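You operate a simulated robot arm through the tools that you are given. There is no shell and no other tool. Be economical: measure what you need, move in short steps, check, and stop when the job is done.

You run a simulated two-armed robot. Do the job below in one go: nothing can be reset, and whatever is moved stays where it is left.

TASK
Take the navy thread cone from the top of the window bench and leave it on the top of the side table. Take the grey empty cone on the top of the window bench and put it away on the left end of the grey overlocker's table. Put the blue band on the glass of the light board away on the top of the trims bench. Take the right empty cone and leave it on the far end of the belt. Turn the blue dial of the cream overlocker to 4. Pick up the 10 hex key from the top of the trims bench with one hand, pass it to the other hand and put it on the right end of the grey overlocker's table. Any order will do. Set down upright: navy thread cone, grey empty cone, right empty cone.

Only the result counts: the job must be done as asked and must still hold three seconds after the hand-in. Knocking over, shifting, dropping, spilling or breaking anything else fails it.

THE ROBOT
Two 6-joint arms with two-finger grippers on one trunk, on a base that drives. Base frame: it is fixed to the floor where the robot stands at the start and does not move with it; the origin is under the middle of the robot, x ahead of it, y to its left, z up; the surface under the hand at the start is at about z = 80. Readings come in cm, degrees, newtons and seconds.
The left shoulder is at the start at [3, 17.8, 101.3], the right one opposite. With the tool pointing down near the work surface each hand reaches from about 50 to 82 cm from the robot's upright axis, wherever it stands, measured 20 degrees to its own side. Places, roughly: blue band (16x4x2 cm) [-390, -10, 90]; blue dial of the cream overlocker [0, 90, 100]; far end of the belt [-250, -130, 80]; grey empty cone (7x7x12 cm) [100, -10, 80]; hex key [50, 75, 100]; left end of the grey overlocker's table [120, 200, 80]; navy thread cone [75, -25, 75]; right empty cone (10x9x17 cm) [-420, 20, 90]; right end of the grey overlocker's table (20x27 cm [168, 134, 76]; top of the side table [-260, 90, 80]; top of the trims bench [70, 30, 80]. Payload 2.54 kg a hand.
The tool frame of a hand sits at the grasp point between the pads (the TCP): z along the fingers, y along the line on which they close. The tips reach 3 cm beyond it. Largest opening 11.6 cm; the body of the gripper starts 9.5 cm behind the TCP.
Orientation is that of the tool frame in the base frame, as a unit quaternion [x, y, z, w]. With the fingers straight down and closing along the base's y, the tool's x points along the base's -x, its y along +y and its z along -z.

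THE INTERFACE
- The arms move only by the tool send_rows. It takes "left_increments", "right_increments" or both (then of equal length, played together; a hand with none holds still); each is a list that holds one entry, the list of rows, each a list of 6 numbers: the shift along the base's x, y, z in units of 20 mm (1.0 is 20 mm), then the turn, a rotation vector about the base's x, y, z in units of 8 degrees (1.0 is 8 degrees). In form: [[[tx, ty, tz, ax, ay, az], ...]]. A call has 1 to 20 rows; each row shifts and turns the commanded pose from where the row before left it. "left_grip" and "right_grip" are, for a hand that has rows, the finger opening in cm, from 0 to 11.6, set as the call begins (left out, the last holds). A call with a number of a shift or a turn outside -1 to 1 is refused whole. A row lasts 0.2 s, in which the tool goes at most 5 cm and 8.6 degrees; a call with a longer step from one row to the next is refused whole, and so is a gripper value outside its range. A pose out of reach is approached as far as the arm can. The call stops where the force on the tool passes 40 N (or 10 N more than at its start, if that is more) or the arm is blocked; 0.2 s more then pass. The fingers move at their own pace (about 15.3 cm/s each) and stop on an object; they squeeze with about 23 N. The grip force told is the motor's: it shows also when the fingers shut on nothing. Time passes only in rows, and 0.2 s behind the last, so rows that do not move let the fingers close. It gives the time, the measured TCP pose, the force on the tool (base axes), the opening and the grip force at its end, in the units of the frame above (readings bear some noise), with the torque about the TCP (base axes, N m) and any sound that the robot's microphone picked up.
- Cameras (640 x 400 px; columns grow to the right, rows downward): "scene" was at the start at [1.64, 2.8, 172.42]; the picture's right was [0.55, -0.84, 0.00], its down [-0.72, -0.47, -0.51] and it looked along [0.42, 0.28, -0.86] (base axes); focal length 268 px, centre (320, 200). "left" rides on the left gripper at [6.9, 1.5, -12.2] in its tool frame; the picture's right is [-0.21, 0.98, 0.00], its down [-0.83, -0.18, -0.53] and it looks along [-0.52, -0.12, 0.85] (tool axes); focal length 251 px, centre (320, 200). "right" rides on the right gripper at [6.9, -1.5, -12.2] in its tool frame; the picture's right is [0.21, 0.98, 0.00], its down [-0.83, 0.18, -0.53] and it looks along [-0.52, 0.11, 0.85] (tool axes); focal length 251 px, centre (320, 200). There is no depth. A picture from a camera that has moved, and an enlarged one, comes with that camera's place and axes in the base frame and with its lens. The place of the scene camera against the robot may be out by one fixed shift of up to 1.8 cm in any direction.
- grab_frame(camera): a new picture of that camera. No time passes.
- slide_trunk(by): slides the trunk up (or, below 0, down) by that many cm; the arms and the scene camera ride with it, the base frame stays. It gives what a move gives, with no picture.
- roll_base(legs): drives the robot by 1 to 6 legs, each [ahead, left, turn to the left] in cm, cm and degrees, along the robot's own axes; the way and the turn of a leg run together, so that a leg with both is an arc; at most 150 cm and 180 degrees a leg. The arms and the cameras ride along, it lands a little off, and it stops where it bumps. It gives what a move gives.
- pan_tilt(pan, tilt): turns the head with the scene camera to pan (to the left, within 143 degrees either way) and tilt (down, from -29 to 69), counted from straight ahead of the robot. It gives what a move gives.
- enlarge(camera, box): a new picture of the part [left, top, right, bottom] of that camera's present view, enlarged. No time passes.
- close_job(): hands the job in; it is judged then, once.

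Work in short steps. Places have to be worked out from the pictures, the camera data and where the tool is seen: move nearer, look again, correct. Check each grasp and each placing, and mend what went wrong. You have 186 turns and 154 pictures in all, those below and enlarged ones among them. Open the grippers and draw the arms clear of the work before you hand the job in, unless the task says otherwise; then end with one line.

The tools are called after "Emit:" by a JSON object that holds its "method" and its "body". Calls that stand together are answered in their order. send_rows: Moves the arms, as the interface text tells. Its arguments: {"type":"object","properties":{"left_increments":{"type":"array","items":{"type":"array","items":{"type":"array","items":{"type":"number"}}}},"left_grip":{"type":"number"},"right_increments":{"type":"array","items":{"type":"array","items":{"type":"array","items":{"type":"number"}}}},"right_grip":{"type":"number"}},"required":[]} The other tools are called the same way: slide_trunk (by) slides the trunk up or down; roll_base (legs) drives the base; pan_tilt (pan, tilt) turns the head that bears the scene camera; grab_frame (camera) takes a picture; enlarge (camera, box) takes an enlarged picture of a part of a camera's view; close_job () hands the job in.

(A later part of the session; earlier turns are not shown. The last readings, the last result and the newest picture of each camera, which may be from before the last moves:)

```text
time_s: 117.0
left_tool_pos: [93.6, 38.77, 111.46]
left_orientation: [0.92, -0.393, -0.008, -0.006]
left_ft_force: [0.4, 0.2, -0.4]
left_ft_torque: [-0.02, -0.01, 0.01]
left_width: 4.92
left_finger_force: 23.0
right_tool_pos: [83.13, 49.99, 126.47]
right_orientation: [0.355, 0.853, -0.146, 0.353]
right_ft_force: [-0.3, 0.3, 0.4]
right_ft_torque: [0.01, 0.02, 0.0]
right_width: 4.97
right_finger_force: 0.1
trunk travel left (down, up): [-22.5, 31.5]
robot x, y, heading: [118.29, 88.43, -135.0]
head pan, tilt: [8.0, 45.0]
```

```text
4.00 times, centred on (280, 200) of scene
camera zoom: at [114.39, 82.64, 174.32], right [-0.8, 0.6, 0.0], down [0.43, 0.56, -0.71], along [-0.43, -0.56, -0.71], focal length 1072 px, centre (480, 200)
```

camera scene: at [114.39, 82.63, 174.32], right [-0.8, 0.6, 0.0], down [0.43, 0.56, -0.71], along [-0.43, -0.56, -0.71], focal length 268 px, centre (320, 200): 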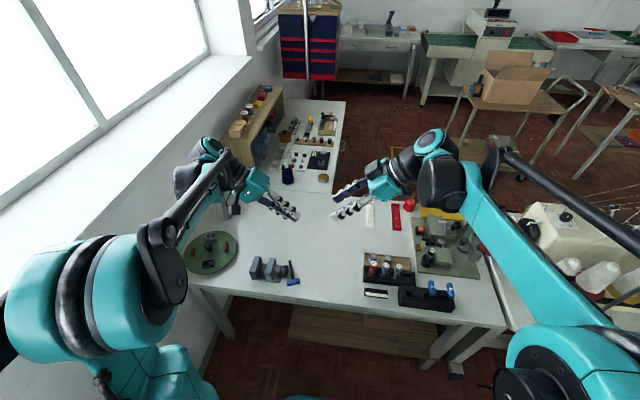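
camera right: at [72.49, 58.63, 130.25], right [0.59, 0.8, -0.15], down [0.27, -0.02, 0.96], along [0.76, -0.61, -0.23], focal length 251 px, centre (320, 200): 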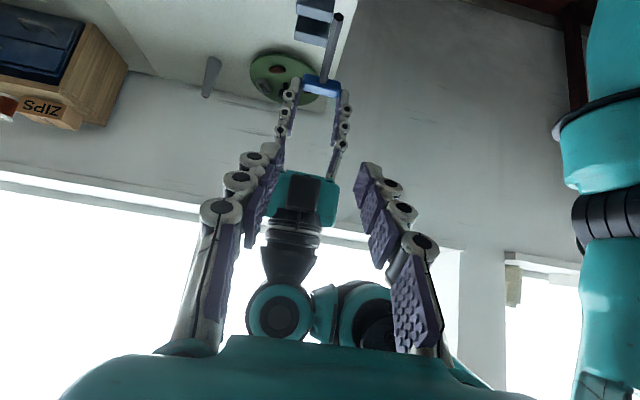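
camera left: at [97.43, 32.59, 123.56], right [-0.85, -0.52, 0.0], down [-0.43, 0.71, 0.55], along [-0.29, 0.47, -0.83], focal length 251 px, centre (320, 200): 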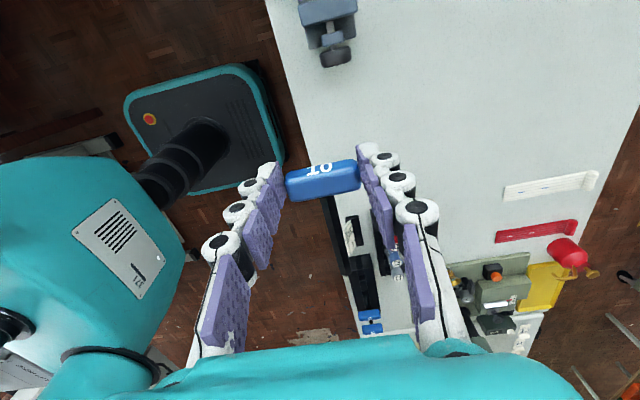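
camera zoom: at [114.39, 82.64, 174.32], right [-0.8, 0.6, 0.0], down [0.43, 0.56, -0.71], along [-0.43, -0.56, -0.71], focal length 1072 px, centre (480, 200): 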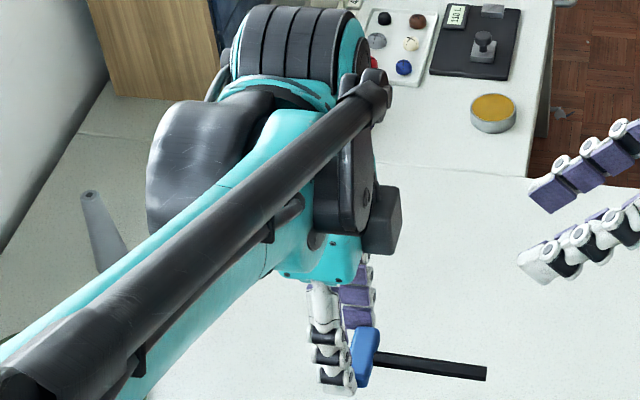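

The shank sticks out to the right, level at z ≈ 109. I bring the right hand to an 8 cm standoff along its approach axis.

Emit:
{"method": "send_rows", "body": {"right_increments": [[[0.11, -0.17, -0.88, 0, 0, 0], [0.11, -0.17, -0.88, 0, 0, 0], [0.11, -0.17, -0.88, 0, 0, 0], [0.11, -0.17, -0.88, 0, 0, 0], [0.11, -0.17, -0.88, 0, 0, 0], [0.11, -0.17, -0.88, 0, 0, 0]]]}}

Emit:
{"method": "grab_frame", "body": {"camera": "right"}}

Emit:
{"method": "enlarge", "body": {"camera": "scene", "box": [260, 190, 372, 260]}}

```text
time_s: 118.4
left_tool_pos: [93.62, 38.74, 111.52]
left_orientation: [0.92, -0.392, -0.007, -0.006]
left_ft_force: [0.7, -0.8, -0.4]
left_ft_torque: [-0.01, 0.01, 0.0]
left_width: 4.86
left_finger_force: 22.8
right_tool_pos: [84.18, 47.88, 115.83]
right_orientation: [0.355, 0.853, -0.147, 0.354]
right_ft_force: [-0.1, 0.2, 0.2]
right_ft_torque: [0.01, -0.02, -0.02]
right_width: 4.98
right_finger_force: 0.1
trunk travel left (down, up): [-22.5, 31.5]
robot x, y, heading: [118.13, 87.81, -135.2]
head pan, tilt: [8.0, 45.0]
```

```text
89 pictures are left
camera right: at [73.65, 56.63, 119.54], right [0.59, 0.8, -0.15], down [0.27, -0.02, 0.96], along [0.76, -0.61, -0.23], focal length 251 px, centre (320, 200)
```

right: 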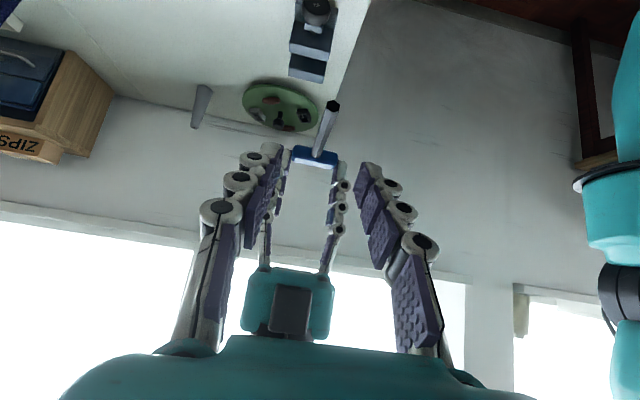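

```text
5.71 times, centred on (316, 225) of scene
camera zoom: at [114.34, 82.59, 174.31], right [-0.8, 0.6, 0.0], down [0.43, 0.56, -0.71], along [-0.43, -0.56, -0.71], focal length 1531 px, centre (343, 57)
```

zoom: 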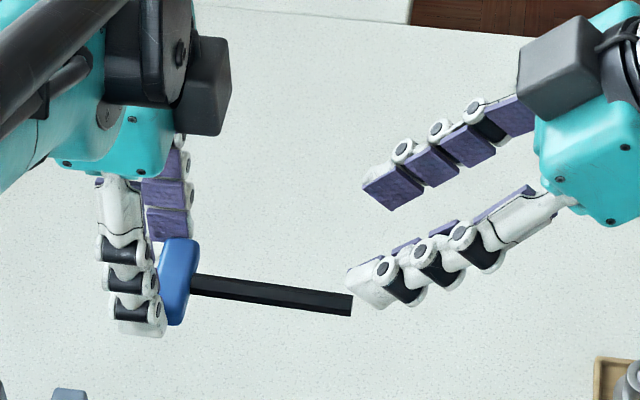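

Shank lies between the fingers in line. Approach 5.5 cm along the tool axis with a small sideways correction, and check.

Emit:
{"method": "send_rows", "body": {"right_increments": [[[0.27, -0.23, -0.354, 0, 0, 0], [0.27, -0.23, -0.354, 0, 0, 0], [0.27, -0.23, -0.354, 0, 0, 0], [0.27, -0.23, -0.354, 0, 0, 0], [0.27, -0.23, -0.354, 0, 0, 0], [0.135, -0.115, -0.177, 0, 0, 0]]]}}

Emit:
{"method": "grab_frame", "body": {"camera": "right"}}

Emit:
{"method": "enlarge", "body": {"camera": "scene", "box": [260, 190, 372, 260]}}

```text
time_s: 119.8
left_tool_pos: [93.66, 38.78, 111.45]
left_orientation: [0.92, -0.391, -0.008, -0.005]
left_ft_force: [-0.5, -0.6, 0.1]
left_ft_torque: [-0.01, 0.02, -0.02]
left_width: 4.9
left_finger_force: 22.8
right_tool_pos: [87.3, 45.41, 111.97]
right_orientation: [0.355, 0.853, -0.147, 0.354]
right_ft_force: [-0.8, 0.1, 1.7]
right_ft_torque: [0.0, -0.02, 0.01]
right_width: 5.0
right_finger_force: 0.0
trunk travel left (down, up): [-22.5, 31.5]
robot x, y, heading: [118.28, 88.0, -135.4]
head pan, tilt: [8.0, 45.0]
```

```text
87 pictures are left
camera right: at [76.79, 54.02, 115.74], right [0.59, 0.8, -0.15], down [0.27, -0.02, 0.96], along [0.76, -0.61, -0.23], focal length 251 px, centre (320, 200)
```

right: 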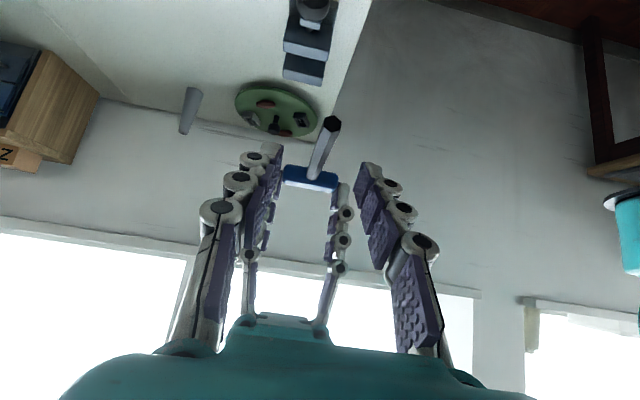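

```text
5.71 times, centred on (316, 225) of scene
camera zoom: at [114.38, 82.63, 174.32], right [-0.8, 0.6, 0.0], down [0.43, 0.56, -0.71], along [-0.43, -0.56, -0.71], focal length 1531 px, centre (343, 57)
```

zoom: 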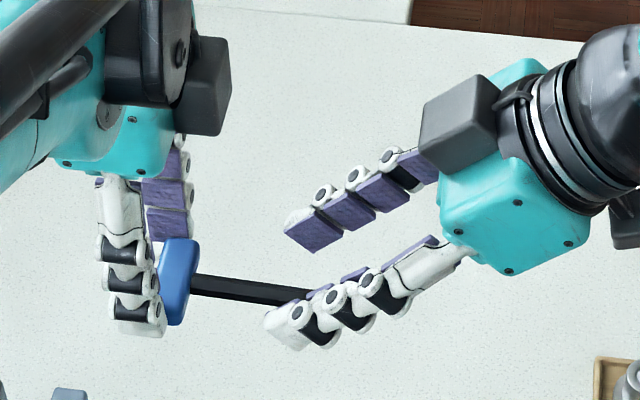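

Shank droops slightly (tip z ≈ 108.4). Advance the last 2.7 cm with that correction and close the right hand.

Emit:
{"method": "send_rows", "body": {"right_increments": [[[0.2, -0.14, -0.34, 0, 0, 0], [0.2, -0.14, -0.34, 0, 0, 0], [0.2, -0.14, -0.34, 0, 0, 0], [0.2, -0.14, -0.34, 0, 0, 0]]]}}

Emit:
{"method": "send_rows", "body": {"right_increments": [[[0, 0, 0, 0, 0, 0], [0, 0, 0, 0, 0, 0], [0, 0, 0, 0, 0, 0], [0, 0, 0, 0, 0, 0]]], "right_grip": 0}}

Emit:
{"method": "grab_frame", "body": {"camera": "right"}}

Emit:
{"method": "enlarge", "body": {"camera": "scene", "box": [260, 190, 372, 260]}}

```text
time_s: 120.8
left_tool_pos: [93.68, 38.75, 111.49]
left_orientation: [0.92, -0.391, -0.007, -0.006]
left_ft_force: [-0.1, -0.1, -0.4]
left_ft_torque: [0.0, -0.01, 0.03]
left_width: 4.93
left_finger_force: 22.5
right_tool_pos: [88.88, 44.2, 109.29]
right_orientation: [0.355, 0.853, -0.147, 0.354]
right_ft_force: [-0.3, 0.4, 0.0]
right_ft_torque: [0.01, -0.04, 0.03]
right_width: 5.0
right_finger_force: 0.1
trunk travel left (down, up): [-22.5, 31.5]
robot x, y, heading: [118.43, 88.0, -134.9]
head pan, tilt: [8.0, 45.0]
```

```text
time_s: 121.8
left_tool_pos: [93.74, 38.78, 111.32]
left_orientation: [0.92, -0.391, -0.008, -0.008]
left_ft_force: [16.7, 13.5, 6.9]
left_ft_torque: [0.72, -0.35, -0.61]
left_width: 4.93
left_finger_force: 22.9
right_tool_pos: [88.86, 44.34, 109.39]
right_orientation: [0.355, 0.853, -0.148, 0.353]
right_ft_force: [-16.6, -14.7, -7.2]
right_ft_torque: [0.03, 0.33, -1.01]
right_width: 0.99
right_finger_force: 23.0
trunk travel left (down, up): [-22.5, 31.5]
robot x, y, heading: [118.33, 88.26, -135.1]
head pan, tilt: [8.0, 45.0]
```

```text
85 pictures are left
camera right: at [78.31, 52.91, 113.03], right [0.59, 0.79, -0.15], down [0.28, -0.02, 0.96], along [0.76, -0.61, -0.23], focal length 251 px, centre (320, 200)
```

right: 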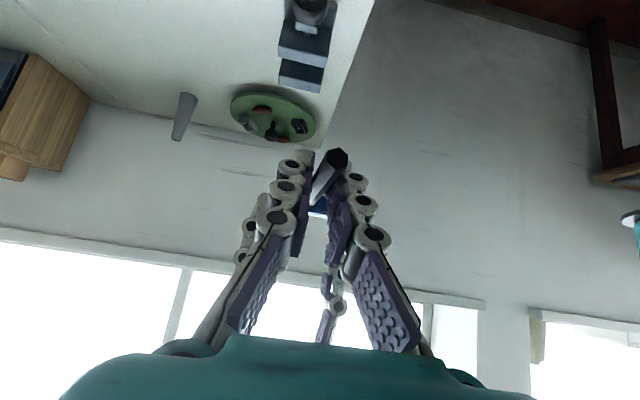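

```text
5.71 times, centred on (316, 225) of scene
camera zoom: at [114.39, 82.63, 174.32], right [-0.8, 0.6, 0.0], down [0.43, 0.56, -0.71], along [-0.43, -0.56, -0.71], focal length 1531 px, centre (343, 57)
```

zoom: 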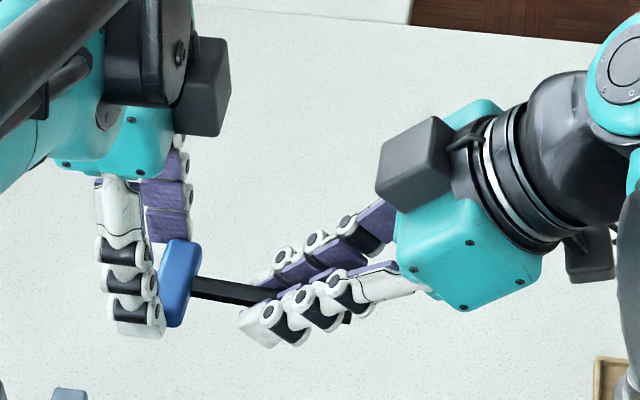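

Right holds the shank (0.99 cm). Open the left hand and lift it straight off.

Emit:
{"method": "send_rows", "body": {"left_increments": [[[0, 0, 0, 0, 0, 0], [0, 0, 0, 0, 0, 0], [0, 0, 0.6, 0, 0, 0], [0, 0, 1, 0, 0, 0], [0, 0, 1, 0, 0, 0], [0, 0, 1, 0, 0, 0], [0, 0, 1, 0, 0, 0]]], "left_grip": 7.5}}

Emit:
{"method": "enlarge", "body": {"camera": "scene", "box": [240, 160, 400, 260]}}

```text
time_s: 123.4
left_tool_pos: [93.71, 38.75, 120.67]
left_orientation: [0.92, -0.393, -0.008, -0.006]
left_ft_force: [0.4, 0.2, 0.5]
left_ft_torque: [-0.04, 0.01, -0.03]
left_width: 7.51
left_finger_force: 0.2
right_tool_pos: [88.91, 44.32, 109.31]
right_orientation: [0.355, 0.853, -0.147, 0.353]
right_ft_force: [0.6, -1.0, -0.9]
right_ft_torque: [-0.04, 0.03, 0.01]
right_width: 0.86
right_finger_force: 23.5
trunk travel left (down, up): [-22.5, 31.5]
robot x, y, heading: [118.45, 87.83, -135.2]
head pan, tilt: [8.0, 45.0]
```

```text
4.00 times, centred on (320, 210) of scene
camera zoom: at [114.4, 82.66, 174.32], right [-0.8, 0.6, 0.0], down [0.43, 0.56, -0.71], along [-0.43, -0.56, -0.71], focal length 1072 px, centre (320, 160)
```

zoom: 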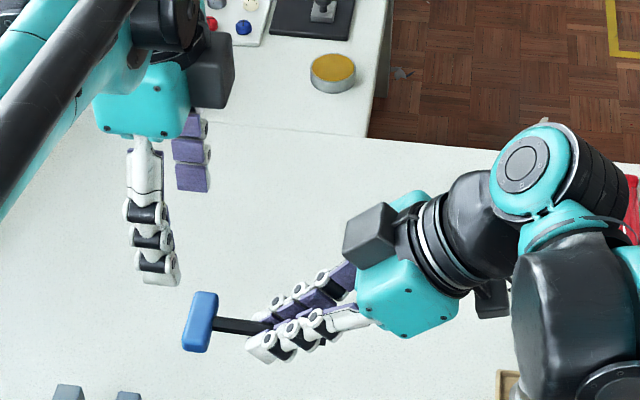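

Handover done. I draw the right hand (key) back to the right and up, and turn the left hand back to its normal yaw with full opening.

Emit:
{"method": "send_rows", "body": {"right_increments": [[[-0.37, 0.36, 0.92, 0, 0, 0], [-0.37, 0.36, 0.92, 0, 0, 0], [-0.37, 0.36, 0.92, 0, 0, 0], [-0.37, 0.36, 0.92, 0, 0, 0], [-0.37, 0.36, 0.92, 0, 0, 0], [-0.37, 0.36, 0.92, 0, 0, 0], [-0.37, 0.36, 0.92, 0, 0, 0], [-0.37, 0.36, 0.92, 0, 0, 0], [0, 0, 0, 0, 0, 0], [0, 0, 0, 0, 0, 0], [0, 0, 0, 0, 0, 0]]], "left_increments": [[[0, 0, 0, 0, 0, 1], [0, 0, 0, 0, 0, 1], [0, 0, 0, 0, 0, 1], [0, 0, 0, 0, 0, 1], [0, 0, 0, 0, 0, 1], [0, 0, 0, 0, 0, 1], [0, 0, 0, 0, 0, 1], [0, 0, 0, 0, 0, 1], [0, 0, 0, 0, 0, 1], [0, 0, 0, 0, 0, 1], [0, 0, 0, 0, 0, 1]]], "left_grip": 10}}

Emit:
{"method": "roll_base", "body": {"legs": [[7.5, 10, 0], [0, 0, 8]]}}

Emit:
{"method": "grab_frame", "body": {"camera": "left"}}

Emit:
{"method": "pan_tilt", "body": {"pan": 35, "tilt": 45}}

Emit:
{"method": "grab_frame", "body": {"camera": "scene"}}

```text
time_s: 125.8
left_tool_pos: [93.65, 38.7, 120.73]
left_orientation: [0.934, 0.358, -0.009, 0.002]
left_ft_force: [-0.2, 0.4, 0.8]
left_ft_torque: [0.01, 0.01, -0.01]
left_width: 9.97
left_finger_force: 0.0
right_tool_pos: [83.03, 49.98, 124.01]
right_orientation: [0.355, 0.853, -0.147, 0.353]
right_ft_force: [0.3, 0.2, -0.8]
right_ft_torque: [0.07, 0.01, 0.0]
right_width: 0.92
right_finger_force: 23.0
trunk travel left (down, up): [-22.5, 31.5]
robot x, y, heading: [118.01, 88.13, -135.2]
head pan, tilt: [8.0, 45.0]
```

```text
time_s: 127.7
left_tool_pos: [102.37, 23.44, 120.71]
left_orientation: [0.907, 0.421, -0.01, 0.002]
left_ft_force: [-0.6, 0.0, -0.1]
left_ft_torque: [-0.01, 0.02, -0.02]
left_width: 10.0
left_finger_force: 0.0
right_tool_pos: [90.07, 33.19, 123.89]
right_orientation: [0.295, 0.876, -0.122, 0.362]
right_ft_force: [0.3, 0.3, -2.1]
right_ft_torque: [0.02, 0.04, 0.0]
right_width: 0.89
right_finger_force: 23.0
trunk travel left (down, up): [-22.5, 31.5]
robot x, y, heading: [119.61, 75.71, -127.5]
head pan, tilt: [8.0, 45.0]
```

```text
82 pictures are left
camera left: at [108.07, 27.99, 132.79], right [0.61, -0.8, 0.0], down [-0.66, -0.51, 0.55], along [-0.44, -0.33, -0.84], focal length 251 px, centre (320, 200)
```

left: 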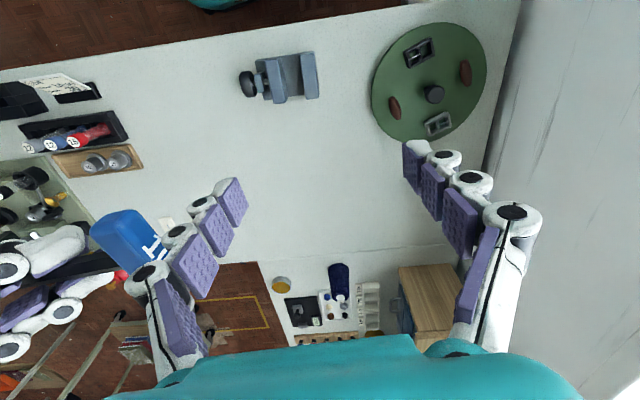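

```text
time_s: 128.6
left_tool_pos: [102.25, 23.49, 120.57]
left_orientation: [0.907, 0.42, -0.009, 0.002]
left_ft_force: [0.1, 0.5, -0.2]
left_ft_torque: [0.01, 0.02, -0.01]
left_width: 9.98
left_finger_force: 0.0
right_tool_pos: [90.07, 33.26, 123.92]
right_orientation: [0.296, 0.875, -0.122, 0.363]
right_ft_force: [0.5, -0.4, 0.1]
right_ft_torque: [0.02, 0.03, -0.01]
right_width: 0.89
right_finger_force: 23.0
trunk travel left (down, up): [-22.5, 31.5]
robot x, y, heading: [119.75, 75.65, -127.2]
head pan, tilt: [35.0, 45.0]
```

```text
81 pictures are left
camera scene: at [120.24, 68.96, 174.32], right [-1.0, 0.04, 0.0], down [0.03, 0.71, -0.71], along [-0.03, -0.71, -0.71], focal length 268 px, centre (320, 200)
```

scene: 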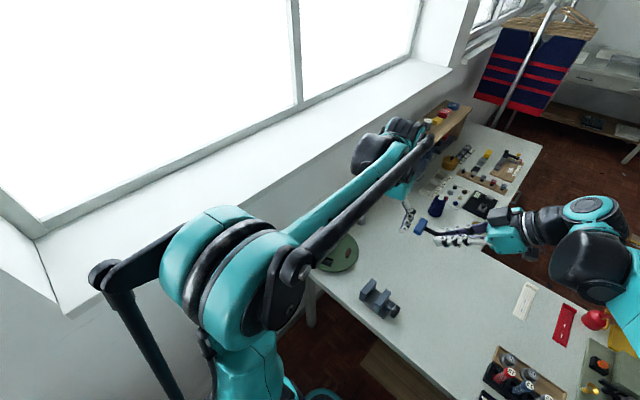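

The cone is hidden behind the left finger; it should be near [99, -9]. I bring the left hand toward it, yawing 26° and tilting 28° outward for reach, stopping short to look.

Emit:
{"method": "send_rows", "body": {"left_increments": [[[-0.05, -0.98, -0.3, 0, 0, 0.82], [-0.05, -0.98, -0.3, 0, 0, 0.82], [-0.05, -0.98, -0.3, 0, 0, 0.82], [-0.05, -0.98, -0.3, 0, 0, 0.82], [-0.05, -0.98, -0.3, -0.85, 0.21, 0], [-0.05, -0.98, -0.3, -0.85, 0.21, 0], [-0.05, -0.98, -0.3, -0.85, 0.21, 0], [-0.05, -0.98, -0.3, -0.85, 0.21, 0], [-0.05, -0.9, -0.5, 0, 0, 0], [-0.05, -0.9, -0.5, 0, 0, 0]]]}}

Emit:
{"method": "grab_frame", "body": {"camera": "left"}}

Emit:
{"method": "enlarge", "body": {"camera": "scene", "box": [260, 130, 460, 290]}}

```text
time_s: 130.8
left_tool_pos: [101.22, 4.14, 113.91]
left_orientation: [0.764, 0.595, -0.199, 0.154]
left_ft_force: [-0.2, -0.5, 0.5]
left_ft_torque: [0.04, 0.01, 0.02]
left_width: 9.99
left_finger_force: 0.1
right_tool_pos: [90.11, 33.27, 123.99]
right_orientation: [0.296, 0.875, -0.123, 0.363]
right_ft_force: [0.4, -0.3, -0.5]
right_ft_torque: [-0.01, 0.02, 0.02]
right_width: 0.89
right_finger_force: 22.6
trunk travel left (down, up): [-22.5, 31.5]
robot x, y, heading: [119.95, 75.68, -127.5]
head pan, tilt: [35.0, 45.0]
```

```text
80 pictures are left
camera left: at [105.54, 15.55, 121.3], right [0.9, -0.42, 0.1], down [-0.29, -0.4, 0.87], along [-0.32, -0.81, -0.48], focal length 251 px, centre (320, 200)
```

left: 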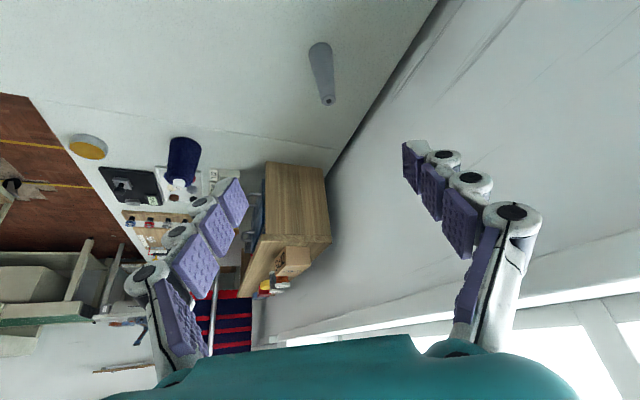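

```text
2.50 times, centred on (360, 210) of scene
camera zoom: at [120.22, 68.93, 174.32], right [-1.0, 0.04, 0.0], down [0.03, 0.71, -0.71], along [-0.03, -0.71, -0.71], focal length 670 px, centre (220, 175)
```

zoom: 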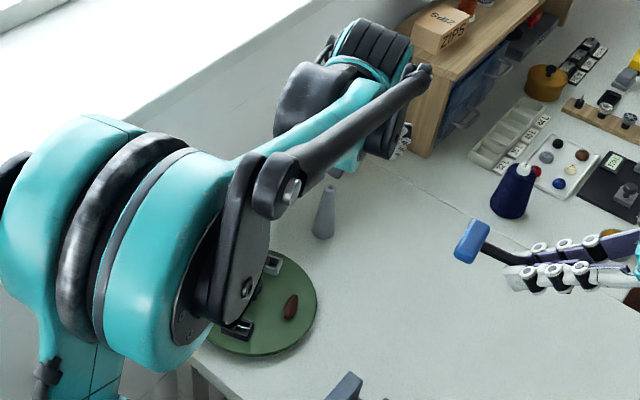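

Cone axis measured at [99.3, -8.2], upright. Go to a pregrasp 10 cm back along the tilted tool axis.

Emit:
{"method": "send_rows", "body": {"left_increments": [[[-0.035, -0.38, -0.96, 0, 0, 0], [-0.035, -0.38, -0.96, 0, 0, 0], [-0.035, -0.38, -0.96, 0, 0, 0], [-0.035, -0.38, -0.96, 0, 0, 0], [-0.035, -0.38, -0.96, 0, 0, 0], [-0.035, -0.38, -0.96, 0, 0, 0], [-0.035, -0.38, -0.96, 0, 0, 0], [-0.035, -0.38, -0.96, 0, 0, 0], [-0.035, -0.38, -0.96, 0, 0, 0], [-0.035, -0.38, -0.96, 0, 0, 0]]]}}

Emit:
{"method": "grab_frame", "body": {"camera": "left"}}

```text
time_s: 133.0
left_tool_pos: [100.6, -3.48, 94.74]
left_orientation: [0.763, 0.595, -0.199, 0.154]
left_ft_force: [-0.8, 0.2, 0.1]
left_ft_torque: [0.04, -0.01, -0.04]
left_width: 9.99
left_finger_force: 0.1
right_tool_pos: [90.07, 33.25, 123.91]
right_orientation: [0.296, 0.875, -0.123, 0.362]
right_ft_force: [-0.8, -0.2, -0.5]
right_ft_torque: [0.01, -0.01, 0.03]
right_width: 0.91
right_finger_force: 22.7
trunk travel left (down, up): [-22.5, 31.5]
robot x, y, heading: [119.68, 75.52, -127.5]
head pan, tilt: [35.0, 45.0]
```

```text
78 pictures are left
camera left: at [104.89, 7.81, 102.07], right [0.9, -0.42, 0.1], down [-0.29, -0.4, 0.87], along [-0.32, -0.81, -0.49], focal length 251 px, centre (320, 200)
```

left: 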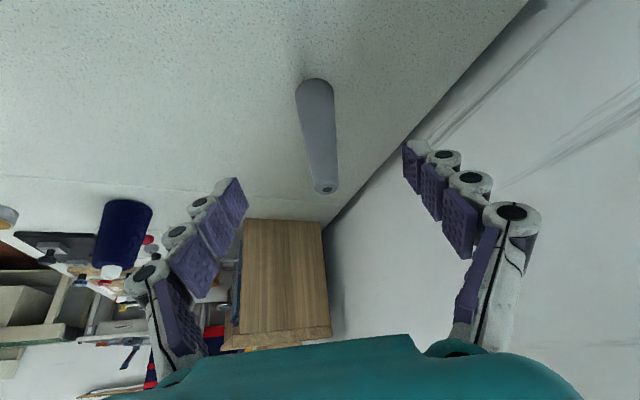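

On line. Advance to the grasp point and close.

Emit:
{"method": "send_rows", "body": {"left_increments": [[[-0.13, -0.47, -0.875, 0, 0, 0], [-0.13, -0.47, -0.875, 0, 0, 0], [-0.13, -0.47, -0.875, 0, 0, 0], [-0.13, -0.47, -0.875, 0, 0, 0], [-0.13, -0.47, -0.875, 0, 0, 0]]]}}

Emit:
{"method": "send_rows", "body": {"left_increments": [[[0, 0, 0, 0, 0, 0], [0, 0, 0, 0, 0, 0], [0, 0, 0, 0, 0, 0], [0, 0, 0, 0, 0, 0]]], "left_grip": 1}}

Emit:
{"method": "grab_frame", "body": {"camera": "left"}}

```text
time_s: 134.2
left_tool_pos: [99.25, -8.01, 85.94]
left_orientation: [0.763, 0.595, -0.199, 0.154]
left_ft_force: [0.3, -0.2, 0.0]
left_ft_torque: [0.0, 0.0, 0.01]
left_width: 9.97
left_finger_force: 0.1
right_tool_pos: [90.06, 33.13, 123.93]
right_orientation: [0.295, 0.875, -0.122, 0.363]
right_ft_force: [0.1, 0.1, -0.5]
right_ft_torque: [-0.01, 0.02, -0.02]
right_width: 0.88
right_finger_force: 23.0
trunk travel left (down, up): [-22.5, 31.5]
robot x, y, heading: [119.98, 75.4, -127.6]
head pan, tilt: [35.0, 45.0]
```

```text
time_s: 135.2
left_tool_pos: [99.31, -7.99, 86.0]
left_orientation: [0.763, 0.595, -0.199, 0.154]
left_ft_force: [1.1, 0.2, 2.5]
left_ft_torque: [-0.04, -0.09, 0.02]
left_width: 3.38
left_finger_force: 22.7
right_tool_pos: [90.11, 33.21, 123.92]
right_orientation: [0.296, 0.875, -0.123, 0.362]
right_ft_force: [-0.3, 0.1, -0.7]
right_ft_torque: [0.01, 0.03, -0.01]
right_width: 0.91
right_finger_force: 23.5
trunk travel left (down, up): [-22.5, 31.5]
robot x, y, heading: [120.02, 75.5, -127.2]
head pan, tilt: [35.0, 45.0]
```

```text
77 pictures are left
camera left: at [103.65, 3.26, 93.3], right [0.9, -0.42, 0.1], down [-0.29, -0.4, 0.87], along [-0.32, -0.81, -0.48], focal length 251 px, centre (320, 200)
```

left: 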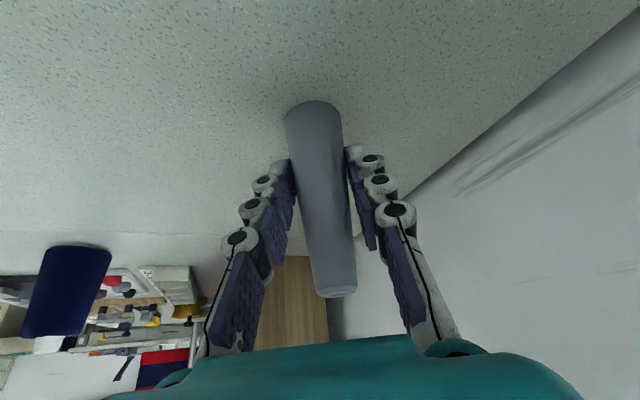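

Cone gripped at 3.4 cm. Lift 24 cm while drawing back toward the robot.

Emit:
{"method": "send_rows", "body": {"left_increments": [[[0, 0, 1, 0, 0, 0], [0, 0, 1, 0, 0, 0], [0, 0.3, 1, 0, 0, 0], [0, 0.6, 1, 0, 0, 0], [0, 0.8, 1, 0, 0, 0], [0, 0.8, 1, 0, 0, 0], [0, 0.9, 1, 0, 0, 0], [0, 0.9, 1, 0, 0, 0], [0, 0.9, 1, 0, 0, 0], [0, 0.9, 1, 0, 0, 0], [0, 0.9, 1, 0, 0, 0], [0, 0.9, 1, 0, 0, 0]]]}}

Emit:
{"method": "grab_frame", "body": {"camera": "left"}}

Emit:
{"method": "pan_tilt", "body": {"pan": 143, "tilt": 35}}

Emit:
{"method": "grab_frame", "body": {"camera": "scene"}}

```text
time_s: 137.8
left_tool_pos: [99.35, 7.95, 110.03]
left_orientation: [0.763, 0.595, -0.199, 0.154]
left_ft_force: [0.4, 0.8, -0.3]
left_ft_torque: [-0.01, 0.02, 0.02]
left_width: 3.36
left_finger_force: 23.0
right_tool_pos: [90.02, 33.44, 124.04]
right_orientation: [0.295, 0.876, -0.123, 0.362]
right_ft_force: [0.1, -0.3, -0.8]
right_ft_torque: [0.03, 0.04, -0.03]
right_width: 0.87
right_finger_force: 22.8
trunk travel left (down, up): [-22.5, 31.5]
robot x, y, heading: [119.63, 75.69, -127.2]
head pan, tilt: [35.0, 45.0]
```

```text
76 pictures are left
camera left: at [103.64, 19.2, 117.39], right [0.9, -0.42, 0.1], down [-0.29, -0.4, 0.87], along [-0.32, -0.81, -0.48], focal length 251 px, centre (320, 200)
```

left: 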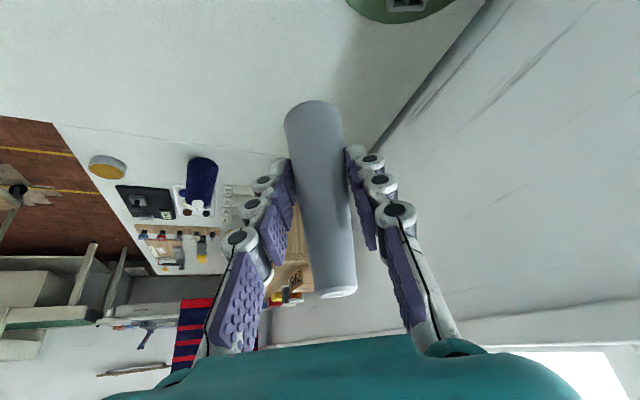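

```text
time_s: 139.7
left_tool_pos: [99.06, 7.88, 109.97]
left_orientation: [0.763, 0.595, -0.199, 0.154]
left_ft_force: [-0.4, -0.6, 0.3]
left_ft_torque: [-0.02, -0.01, 0.0]
left_width: 3.38
left_finger_force: 23.3
right_tool_pos: [89.99, 33.33, 124.0]
right_orientation: [0.296, 0.875, -0.123, 0.363]
right_ft_force: [0.7, -0.4, -0.4]
right_ft_torque: [0.02, 0.04, 0.0]
right_width: 0.91
right_finger_force: 23.4
trunk travel left (down, up): [-22.5, 31.5]
robot x, y, heading: [120.11, 75.98, -127.3]
head pan, tilt: [143.0, 35.0]
```

```text
75 pictures are left
camera scene: at [129.05, 79.48, 175.8], right [0.27, -0.96, 0.0], down [-0.55, -0.15, -0.82], along [0.79, 0.22, -0.57], focal length 268 px, centre (320, 200)
```

scene: 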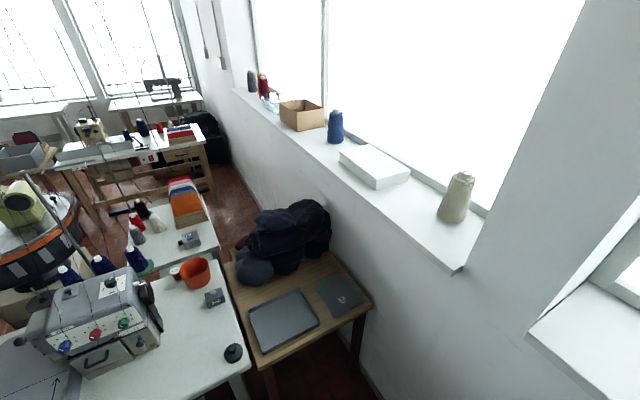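

Cone held firmly. I draw both hands in, then drive to [114, 98] and turn clockwise (away from the wall) to face the grey overlocker's table.

Emit:
{"method": "send_rows", "body": {"left_increments": [[[0.76, 0.8, 0.4, 0, 0, 0], [0.76, 0.8, 0.4, 0, 0, 0], [0.76, 0.8, 0.4, 0, 0, 0], [0.76, 0.8, 0.4, 0, 0, 0], [0.76, 0.8, 0.4, 0, 0, 0], [0.76, 0.8, 0.4, 0, 0, 0], [0.76, 0.8, 0.4, 0, 0, 0], [0.76, 0.8, 0.4, 0, 0, 0], [0.76, 0.8, 0.4, 0, 0, 0], [0.76, 0.8, 0.4, 0, 0, 0]]], "right_increments": [[[-0.1, 0.7, 0, 0, 0, 0], [-0.1, 0.7, 0, 0, 0, 0], [-0.1, 0.7, 0, 0, 0, 0], [-0.1, 0.7, 0, 0, 0, 0], [-0.1, 0.7, 0, 0, 0, 0], [-0.1, 0.7, 0, 0, 0, 0], [-0.1, 0.7, 0, 0, 0, 0], [-0.1, 0.7, 0, 0, 0, 0], [-0.1, 0.7, 0, 0, 0, 0], [-0.1, 0.7, 0, 0, 0, 0]]]}}

Emit:
{"method": "slide_trunk", "body": {"by": 10}}

Emit:
{"method": "roll_base", "body": {"legs": [[-15, -18, 0], [0, 0, -90], [0, 0, -90]]}}

Emit:
{"method": "pan_tilt", "body": {"pan": 0, "tilt": 50}}

Emit:
{"method": "grab_frame", "body": {"camera": "scene"}}

```text
time_s: 141.9
left_tool_pos: [114.62, 23.94, 118.1]
left_orientation: [0.763, 0.595, -0.2, 0.154]
left_ft_force: [0.6, -0.3, 0.1]
left_ft_torque: [-0.03, 0.0, 0.02]
left_width: 3.36
left_finger_force: 23.3
right_tool_pos: [88.27, 47.47, 124.01]
right_orientation: [0.296, 0.875, -0.123, 0.362]
right_ft_force: [0.0, 0.6, -0.2]
right_ft_torque: [0.01, 0.06, -0.04]
right_width: 0.89
right_finger_force: 23.2
trunk travel left (down, up): [-22.5, 31.5]
robot x, y, heading: [119.8, 75.41, -127.3]
head pan, tilt: [143.0, 35.0]
```

```text
time_s: 143.2
left_tool_pos: [114.62, 23.78, 127.9]
left_orientation: [0.763, 0.595, -0.199, 0.155]
left_ft_force: [-0.4, 0.2, -0.2]
left_ft_torque: [0.05, -0.02, -0.01]
left_width: 3.35
left_finger_force: 22.5
right_tool_pos: [88.09, 47.39, 134.01]
right_orientation: [0.297, 0.875, -0.123, 0.362]
right_ft_force: [0.6, -0.4, 0.0]
right_ft_torque: [0.02, 0.01, -0.02]
right_width: 0.88
right_finger_force: 23.0
trunk travel left (down, up): [-32.5, 21.5]
robot x, y, heading: [119.96, 76.04, -127.2]
head pan, tilt: [143.0, 35.0]
```

```text
time_s: 152.7
left_tool_pos: [121.93, 149.91, 127.96]
left_orientation: [-0.58, 0.775, 0.15, 0.202]
left_ft_force: [0.7, -0.3, 0.0]
left_ft_torque: [0.02, 0.03, -0.01]
left_width: 3.34
left_finger_force: 22.5
right_tool_pos: [147.46, 125.36, 133.95]
right_orientation: [0.87, -0.312, -0.36, -0.128]
right_ft_force: [0.6, -0.3, -0.2]
right_ft_torque: [0.01, -0.01, 0.03]
right_width: 0.9
right_finger_force: 23.0
trunk travel left (down, up): [-32.5, 21.5]
robot x, y, heading: [114.88, 98.08, 50.5]
head pan, tilt: [143.0, 35.0]
```

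```text
time_s: 154.9
left_tool_pos: [121.77, 149.9, 128.08]
left_orientation: [-0.58, 0.775, 0.15, 0.201]
left_ft_force: [0.2, 0.6, -0.6]
left_ft_torque: [0.0, 0.03, -0.01]
left_width: 3.33
left_finger_force: 23.1
right_tool_pos: [147.41, 125.38, 133.94]
right_orientation: [0.87, -0.312, -0.36, -0.129]
right_ft_force: [1.2, 0.4, -0.4]
right_ft_torque: [-0.02, 0.01, 0.02]
right_width: 0.89
right_finger_force: 22.7
trunk travel left (down, up): [-32.5, 21.5]
robot x, y, heading: [114.62, 98.19, 50.5]
head pan, tilt: [0.0, 50.0]
```

```text
74 pictures are left
camera scene: at [116.65, 100.98, 183.63], right [0.77, -0.64, 0.0], down [-0.49, -0.59, -0.64], along [0.41, 0.5, -0.77], focal length 268 px, centre (320, 200)
```

scene: 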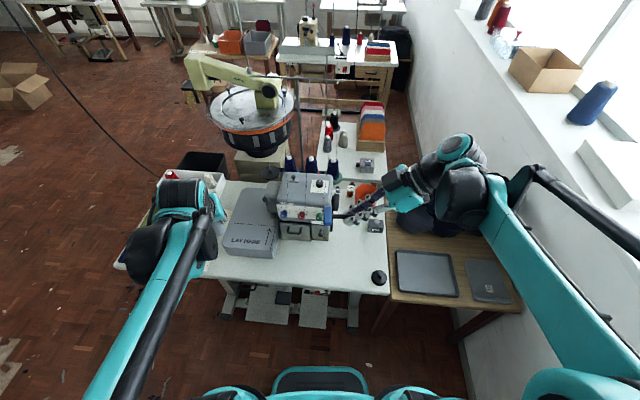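

Key and cone survived the turn. Free spot on the table's right end is about [165.5, 137]; I lower the trunk and bring the right hand over it.

Emit:
{"method": "slide_trunk", "body": {"by": -10}}

Emit:
{"method": "send_rows", "body": {"right_increments": [[[0.645, 0.357, -0.9, 0, 0, 0], [0.645, 0.357, -0.9, 0, 0, 0], [0.645, 0.357, -0.9, 0, 0, 0], [0.645, 0.357, -0.9, 0, 0, 0], [0.645, 0.357, -0.9, 0, 0, 0], [0.645, 0.357, -0.9, 0, 0, 0], [0.645, 0.357, -0.9, 0, 0, 0], [0.645, 0.357, -0.9, 0, 0, 0], [0.645, 0.357, -0.9, 0, 0, 0], [0.645, 0.357, -0.9, 0, 0, 0], [0.645, 0.357, -0.9, 0, 0, 0], [0.645, 0.357, -0.9, 0, 0, 0], [0.645, 0.357, -0.9, 0, 0, 0], [0.645, 0.357, -0.9, 0, 0, 0], [0.645, 0.357, -0.9, 0, 0, 0]]]}}

Emit:
{"method": "enlarge", "body": {"camera": "scene", "box": [290, 170, 450, 270]}}

Emit:
{"method": "grab_frame", "body": {"camera": "right"}}

```text
time_s: 156.3
left_tool_pos: [121.74, 149.78, 117.98]
left_orientation: [-0.581, 0.774, 0.15, 0.201]
left_ft_force: [0.3, 1.0, 0.6]
left_ft_torque: [0.0, 0.0, -0.01]
left_width: 3.32
left_finger_force: 23.2
right_tool_pos: [147.18, 125.32, 124.07]
right_orientation: [0.87, -0.312, -0.36, -0.129]
right_ft_force: [0.3, 0.4, -0.7]
right_ft_torque: [-0.05, 0.0, 0.04]
right_width: 0.88
right_finger_force: 23.0
trunk travel left (down, up): [-22.5, 31.5]
robot x, y, heading: [114.63, 98.38, 50.4]
head pan, tilt: [0.0, 50.0]
```

```text
time_s: 159.5
left_tool_pos: [121.76, 149.92, 117.93]
left_orientation: [-0.58, 0.775, 0.151, 0.202]
left_ft_force: [-0.1, 0.2, -0.6]
left_ft_torque: [-0.03, 0.02, 0.0]
left_width: 3.3
left_finger_force: 23.1
right_tool_pos: [166.74, 135.98, 96.78]
right_orientation: [0.869, -0.313, -0.36, -0.13]
right_ft_force: [0.2, 0.3, -1.6]
right_ft_torque: [0.0, 0.05, 0.01]
right_width: 0.91
right_finger_force: 22.7
trunk travel left (down, up): [-22.5, 31.5]
robot x, y, heading: [114.95, 98.01, 50.5]
head pan, tilt: [0.0, 50.0]
```

```text
4.00 times, centred on (370, 220) of scene
camera zoom: at [116.78, 101.04, 173.62], right [0.77, -0.64, 0.0], down [-0.49, -0.59, -0.64], along [0.41, 0.5, -0.77], focal length 1072 px, centre (120, 120)
```

zoom: 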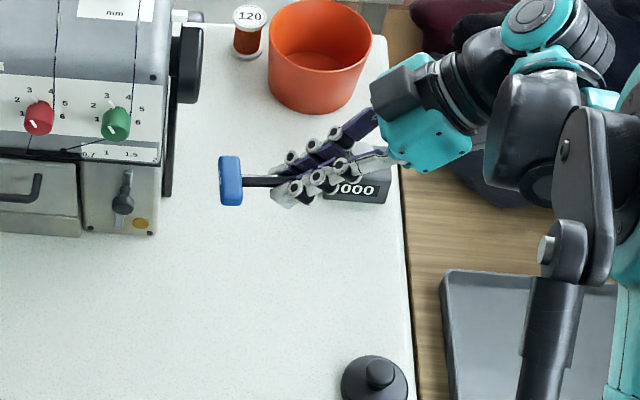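

```text
72 pictures are left
camera right: at [178.19, 128.7, 100.57], right [-0.51, -0.85, -0.15], down [-0.27, -0.01, 0.96], along [-0.82, 0.53, -0.23], focal length 251 px, centre (320, 200)
```

right: 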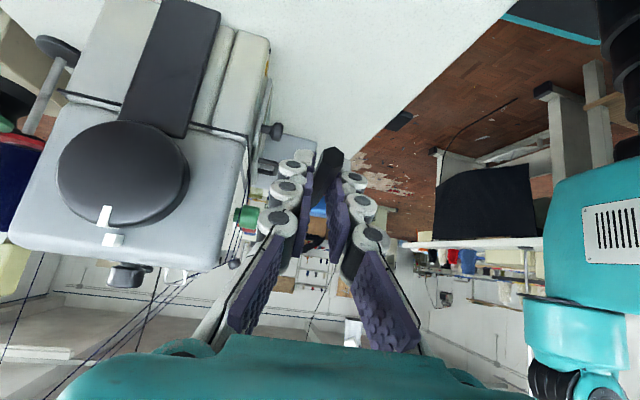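

Descend toward the table, shifting slightly to the front-left for clearance from the small gadget.

Emit:
{"method": "send_rows", "body": {"right_increments": [[[-0.22, -0.12, -0.9, 0, 0, 0], [-0.22, -0.12, -0.9, 0, 0, 0], [-0.22, -0.12, -0.9, 0, 0, 0], [-0.22, -0.12, -0.9, 0, 0, 0], [-0.22, -0.12, -0.9, 0, 0, 0], [-0.22, -0.12, -0.9, 0, 0, 0], [-0.22, -0.12, -0.9, 0, 0, 0], [-0.22, -0.12, -0.9, 0, 0, 0], [0, 0, -0.4, 0, 0, 0]]]}}

Emit:
{"method": "enlarge", "body": {"camera": "scene", "box": [290, 190, 450, 290]}}

Emit:
{"method": "grab_frame", "body": {"camera": "right"}}

```text
time_s: 161.5
left_tool_pos: [121.93, 149.84, 117.99]
left_orientation: [-0.58, 0.775, 0.15, 0.201]
left_ft_force: [0.2, -0.1, 0.2]
left_ft_torque: [0.03, -0.02, 0.01]
left_width: 3.34
left_finger_force: 22.9
right_tool_pos: [163.27, 134.09, 81.73]
right_orientation: [0.87, -0.312, -0.361, -0.129]
right_ft_force: [0.5, -0.3, -0.6]
right_ft_torque: [-0.01, -0.02, 0.0]
right_width: 0.91
right_finger_force: 23.3
trunk travel left (down, up): [-22.5, 31.5]
robot x, y, heading: [114.25, 98.58, 50.5]
head pan, tilt: [0.0, 50.0]
```

```text
4.00 times, centred on (370, 240) of scene
camera zoom: at [116.67, 100.99, 173.63], right [0.77, -0.64, 0.0], down [-0.49, -0.59, -0.64], along [0.41, 0.5, -0.77], focal length 1072 px, centre (120, 40)
```

zoom: 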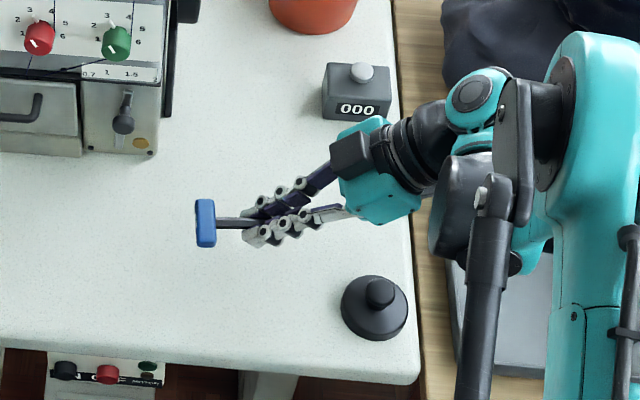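

```text
70 pictures are left
camera right: at [174.62, 126.77, 85.56], right [-0.5, -0.85, -0.15], down [-0.28, -0.01, 0.96], along [-0.82, 0.53, -0.23], focal length 251 px, centre (320, 200)
```

right: 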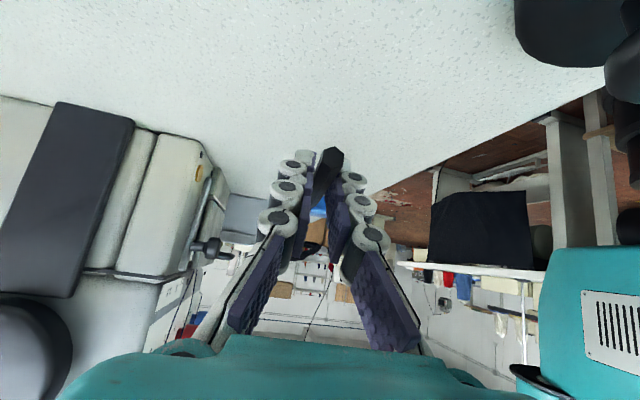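

Lots of free space around; descend slowly until the tips touch.

Emit:
{"method": "send_rows", "body": {"right_increments": [[[0, 0, -0.2, 0, 0, 0], [0, 0, -0.2, 0, 0, 0], [0, 0, -0.2, 0, 0, 0], [0, 0, -0.2, 0, 0, 0]]]}}

Emit:
{"method": "enlarge", "body": {"camera": "right", "box": [240, 110, 400, 210]}}

```text
time_s: 162.5
left_tool_pos: [121.8, 149.93, 117.94]
left_orientation: [-0.581, 0.774, 0.15, 0.201]
left_ft_force: [0.4, -0.3, 0.4]
left_ft_torque: [-0.01, 0.02, 0.02]
left_width: 3.33
left_finger_force: 23.0
right_tool_pos: [163.28, 134.01, 80.34]
right_orientation: [0.87, -0.313, -0.36, -0.129]
right_ft_force: [1.1, 0.2, 0.1]
right_ft_torque: [-0.01, -0.02, -0.03]
right_width: 0.91
right_finger_force: 22.5
trunk travel left (down, up): [-22.5, 31.5]
robot x, y, heading: [114.89, 98.32, 50.5]
head pan, tilt: [0.0, 50.0]
```

```text
4.00 times, centred on (320, 160) of right
camera zoom: at [174.6, 126.75, 84.0], right [-0.5, -0.85, -0.15], down [-0.28, -0.01, 0.96], along [-0.82, 0.53, -0.23], focal length 1006 px, centre (320, 360)
```

zoom: 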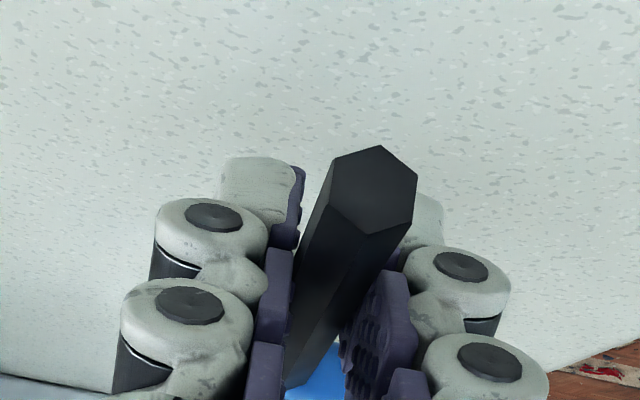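

Continue down in small steps until there is contact.

Emit:
{"method": "send_rows", "body": {"right_increments": [[[0, 0, -0.2, 0, 0, 0], [0, 0, -0.2, 0, 0, 0], [0, 0, -0.15, 0, 0, 0]]]}}

```text
time_s: 163.3
left_tool_pos: [121.75, 149.96, 118.01]
left_orientation: [-0.581, 0.774, 0.15, 0.201]
left_ft_force: [0.2, 1.0, -0.9]
left_ft_torque: [-0.02, -0.02, 0.04]
left_width: 3.31
left_finger_force: 22.9
right_tool_pos: [163.32, 134.11, 79.22]
right_orientation: [0.87, -0.312, -0.36, -0.129]
right_ft_force: [0.8, -0.2, -0.9]
right_ft_torque: [-0.05, -0.04, -0.01]
right_width: 0.9
right_finger_force: 22.6
trunk travel left (down, up): [-22.5, 31.5]
robot x, y, heading: [114.96, 98.03, 50.3]
head pan, tilt: [0.0, 50.0]
```

Emit:
{"method": "send_rows", "body": {"right_increments": [[[0, 0, -0.15, 0, 0, 0], [0, 0, -0.15, 0, 0, 0], [0, 0, -0.15, 0, 0, 0], [0, 0, -0.15, 0, 0, 0]]]}}

Emit:
{"method": "enlarge", "body": {"camera": "scene", "box": [310, 220, 390, 270]}}

```text
time_s: 164.0
left_tool_pos: [121.71, 149.87, 117.89]
left_orientation: [-0.58, 0.775, 0.149, 0.202]
left_ft_force: [0.5, 0.4, -0.1]
left_ft_torque: [0.03, 0.0, 0.02]
left_width: 3.3
left_finger_force: 23.4
right_tool_pos: [163.11, 134.0, 78.75]
right_orientation: [0.868, -0.312, -0.363, -0.132]
right_ft_force: [0.1, -6.4, 16.2]
right_ft_torque: [-0.1, 0.19, 0.2]
right_width: 0.89
right_finger_force: 22.1
trunk travel left (down, up): [-22.5, 31.5]
robot x, y, heading: [114.8, 98.2, 50.2]
head pan, tilt: [0.0, 50.0]
stopped in row 3 (right hand): the force on the tool passed its limit at 46 N (the readings are from after the stop); the commanded pose is now the measured one
```

```text
8.00 times, centred on (350, 245) of scene
camera zoom: at [116.56, 100.83, 173.64], right [0.77, -0.64, 0.0], down [-0.49, -0.59, -0.64], along [0.41, 0.5, -0.77], focal length 2143 px, centre (80, -160)
```

zoom: 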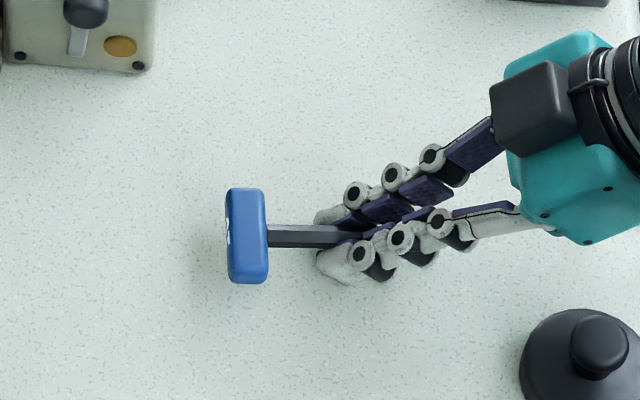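

Fingertips touch the table. Open and withdraw along the tool axis.

Emit:
{"method": "send_rows", "body": {"right_increments": [[[0, 0, 0.1, 0, 0, 0], [0, 0, 0, 0, 0, 0], [0.2, -0.16, 0.25, 0, 0, 0], [0.5, -0.41, 0.65, 0, 0, 0], [0.55, -0.45, 0.7, 0, 0, 0], [0.55, -0.45, 0.8, 0, 0, 0], [0.3, -0.25, 1, 0, 0, 0], [0, 0, 1, 0, 0, 0], [0, 0, 1, 0, 0, 0], [0, 0, 1, 0, 0, 0], [0, 0, 1, 0, 0, 0]]], "right_grip": 4}}

Emit:
{"method": "enlarge", "body": {"camera": "scene", "box": [290, 190, 450, 290]}}

```text
time_s: 166.4
left_tool_pos: [121.87, 149.97, 117.98]
left_orientation: [-0.58, 0.775, 0.15, 0.202]
left_ft_force: [0.2, 0.3, 0.0]
left_ft_torque: [-0.01, 0.02, -0.01]
left_width: 3.31
left_finger_force: 23.4
right_tool_pos: [167.45, 130.51, 93.46]
right_orientation: [0.868, -0.313, -0.362, -0.132]
right_ft_force: [-0.9, -0.5, -0.3]
right_ft_torque: [0.01, -0.01, -0.01]
right_width: 4.02
right_finger_force: 0.0
trunk travel left (down, up): [-22.5, 31.5]
robot x, y, heading: [114.7, 98.27, 50.4]
head pan, tilt: [0.0, 50.0]
```

```text
4.00 times, centred on (370, 240) of scene
camera zoom: at [116.62, 100.94, 173.63], right [0.77, -0.64, 0.0], down [-0.49, -0.59, -0.64], along [0.41, 0.5, -0.77], focal length 1072 px, centre (120, 40)
```

zoom: 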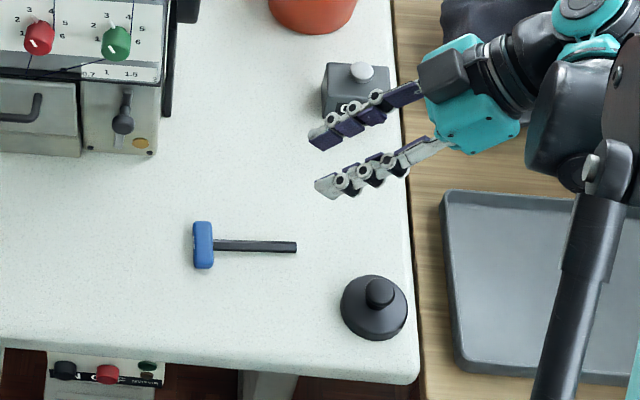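

The key lies safely, but its bar is at the inner edge of the 20 cm wide end region; I regrasp it to shift it ~5 cm toward the right end.

Emit:
{"method": "send_rows", "body": {"right_increments": [[[0, 0, -1, 0, 0, 0], [0, 0, -1, 0, 0, 0], [0, 0, -1, 0, 0, 0], [0, 0, -1, 0, 0, 0], [-0.3, 0.25, -1, 0, 0, 0], [-0.55, 0.45, -0.8, 0, 0, 0], [-0.55, 0.45, -0.7, 0, 0, 0], [-0.5, 0.41, -0.65, 0, 0, 0], [-0.2, 0.16, -0.25, 0, 0, 0]]]}}

Emit:
{"method": "send_rows", "body": {"right_increments": [[[0, 0, 0, 0, 0, 0], [0, 0, 0, 0, 0, 0], [0, 0, 0, 0, 0, 0]]], "right_grip": 0}}

Emit:
{"method": "enlarge", "body": {"camera": "scene", "box": [310, 220, 390, 270]}}

```text
time_s: 168.4
left_tool_pos: [121.88, 149.88, 117.97]
left_orientation: [-0.58, 0.775, 0.15, 0.202]
left_ft_force: [-0.4, -0.4, 0.8]
left_ft_torque: [0.02, -0.03, 0.03]
left_width: 3.3
left_finger_force: 23.2
right_tool_pos: [163.27, 134.2, 78.8]
right_orientation: [0.868, -0.313, -0.362, -0.132]
right_ft_force: [4.0, -3.8, 12.8]
right_ft_torque: [-0.18, 0.22, 0.2]
right_width: 3.74
right_finger_force: 0.1
trunk travel left (down, up): [-22.5, 31.5]
robot x, y, heading: [114.57, 98.22, 50.2]
head pan, tilt: [0.0, 50.0]
```

```text
time_s: 169.2
left_tool_pos: [121.72, 149.87, 117.95]
left_orientation: [-0.58, 0.775, 0.149, 0.203]
left_ft_force: [-0.2, -0.7, 0.2]
left_ft_torque: [-0.02, 0.01, -0.02]
left_width: 3.3
left_finger_force: 23.5
right_tool_pos: [163.33, 134.28, 78.71]
right_orientation: [0.868, -0.313, -0.361, -0.133]
right_ft_force: [-3.2, -0.8, 8.5]
right_ft_torque: [0.13, 0.38, 0.02]
right_width: 0.92
right_finger_force: 23.3
trunk travel left (down, up): [-22.5, 31.5]
robot x, y, heading: [114.56, 97.77, 50.5]
head pan, tilt: [0.0, 50.0]
```

```text
8.00 times, centred on (350, 245) of scene
camera zoom: at [116.55, 100.9, 173.63], right [0.77, -0.64, 0.0], down [-0.49, -0.59, -0.64], along [0.41, 0.5, -0.77], focal length 2143 px, centre (80, -160)
```

zoom: 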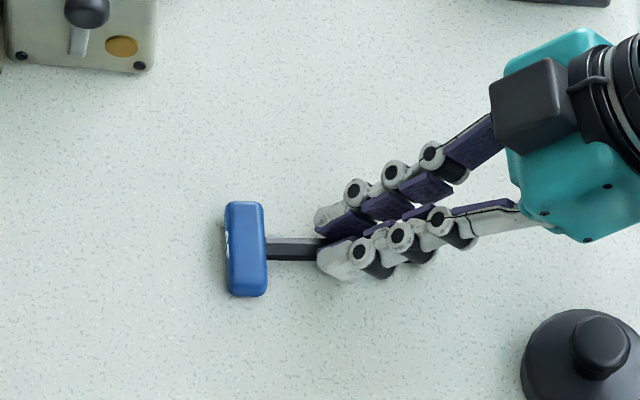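

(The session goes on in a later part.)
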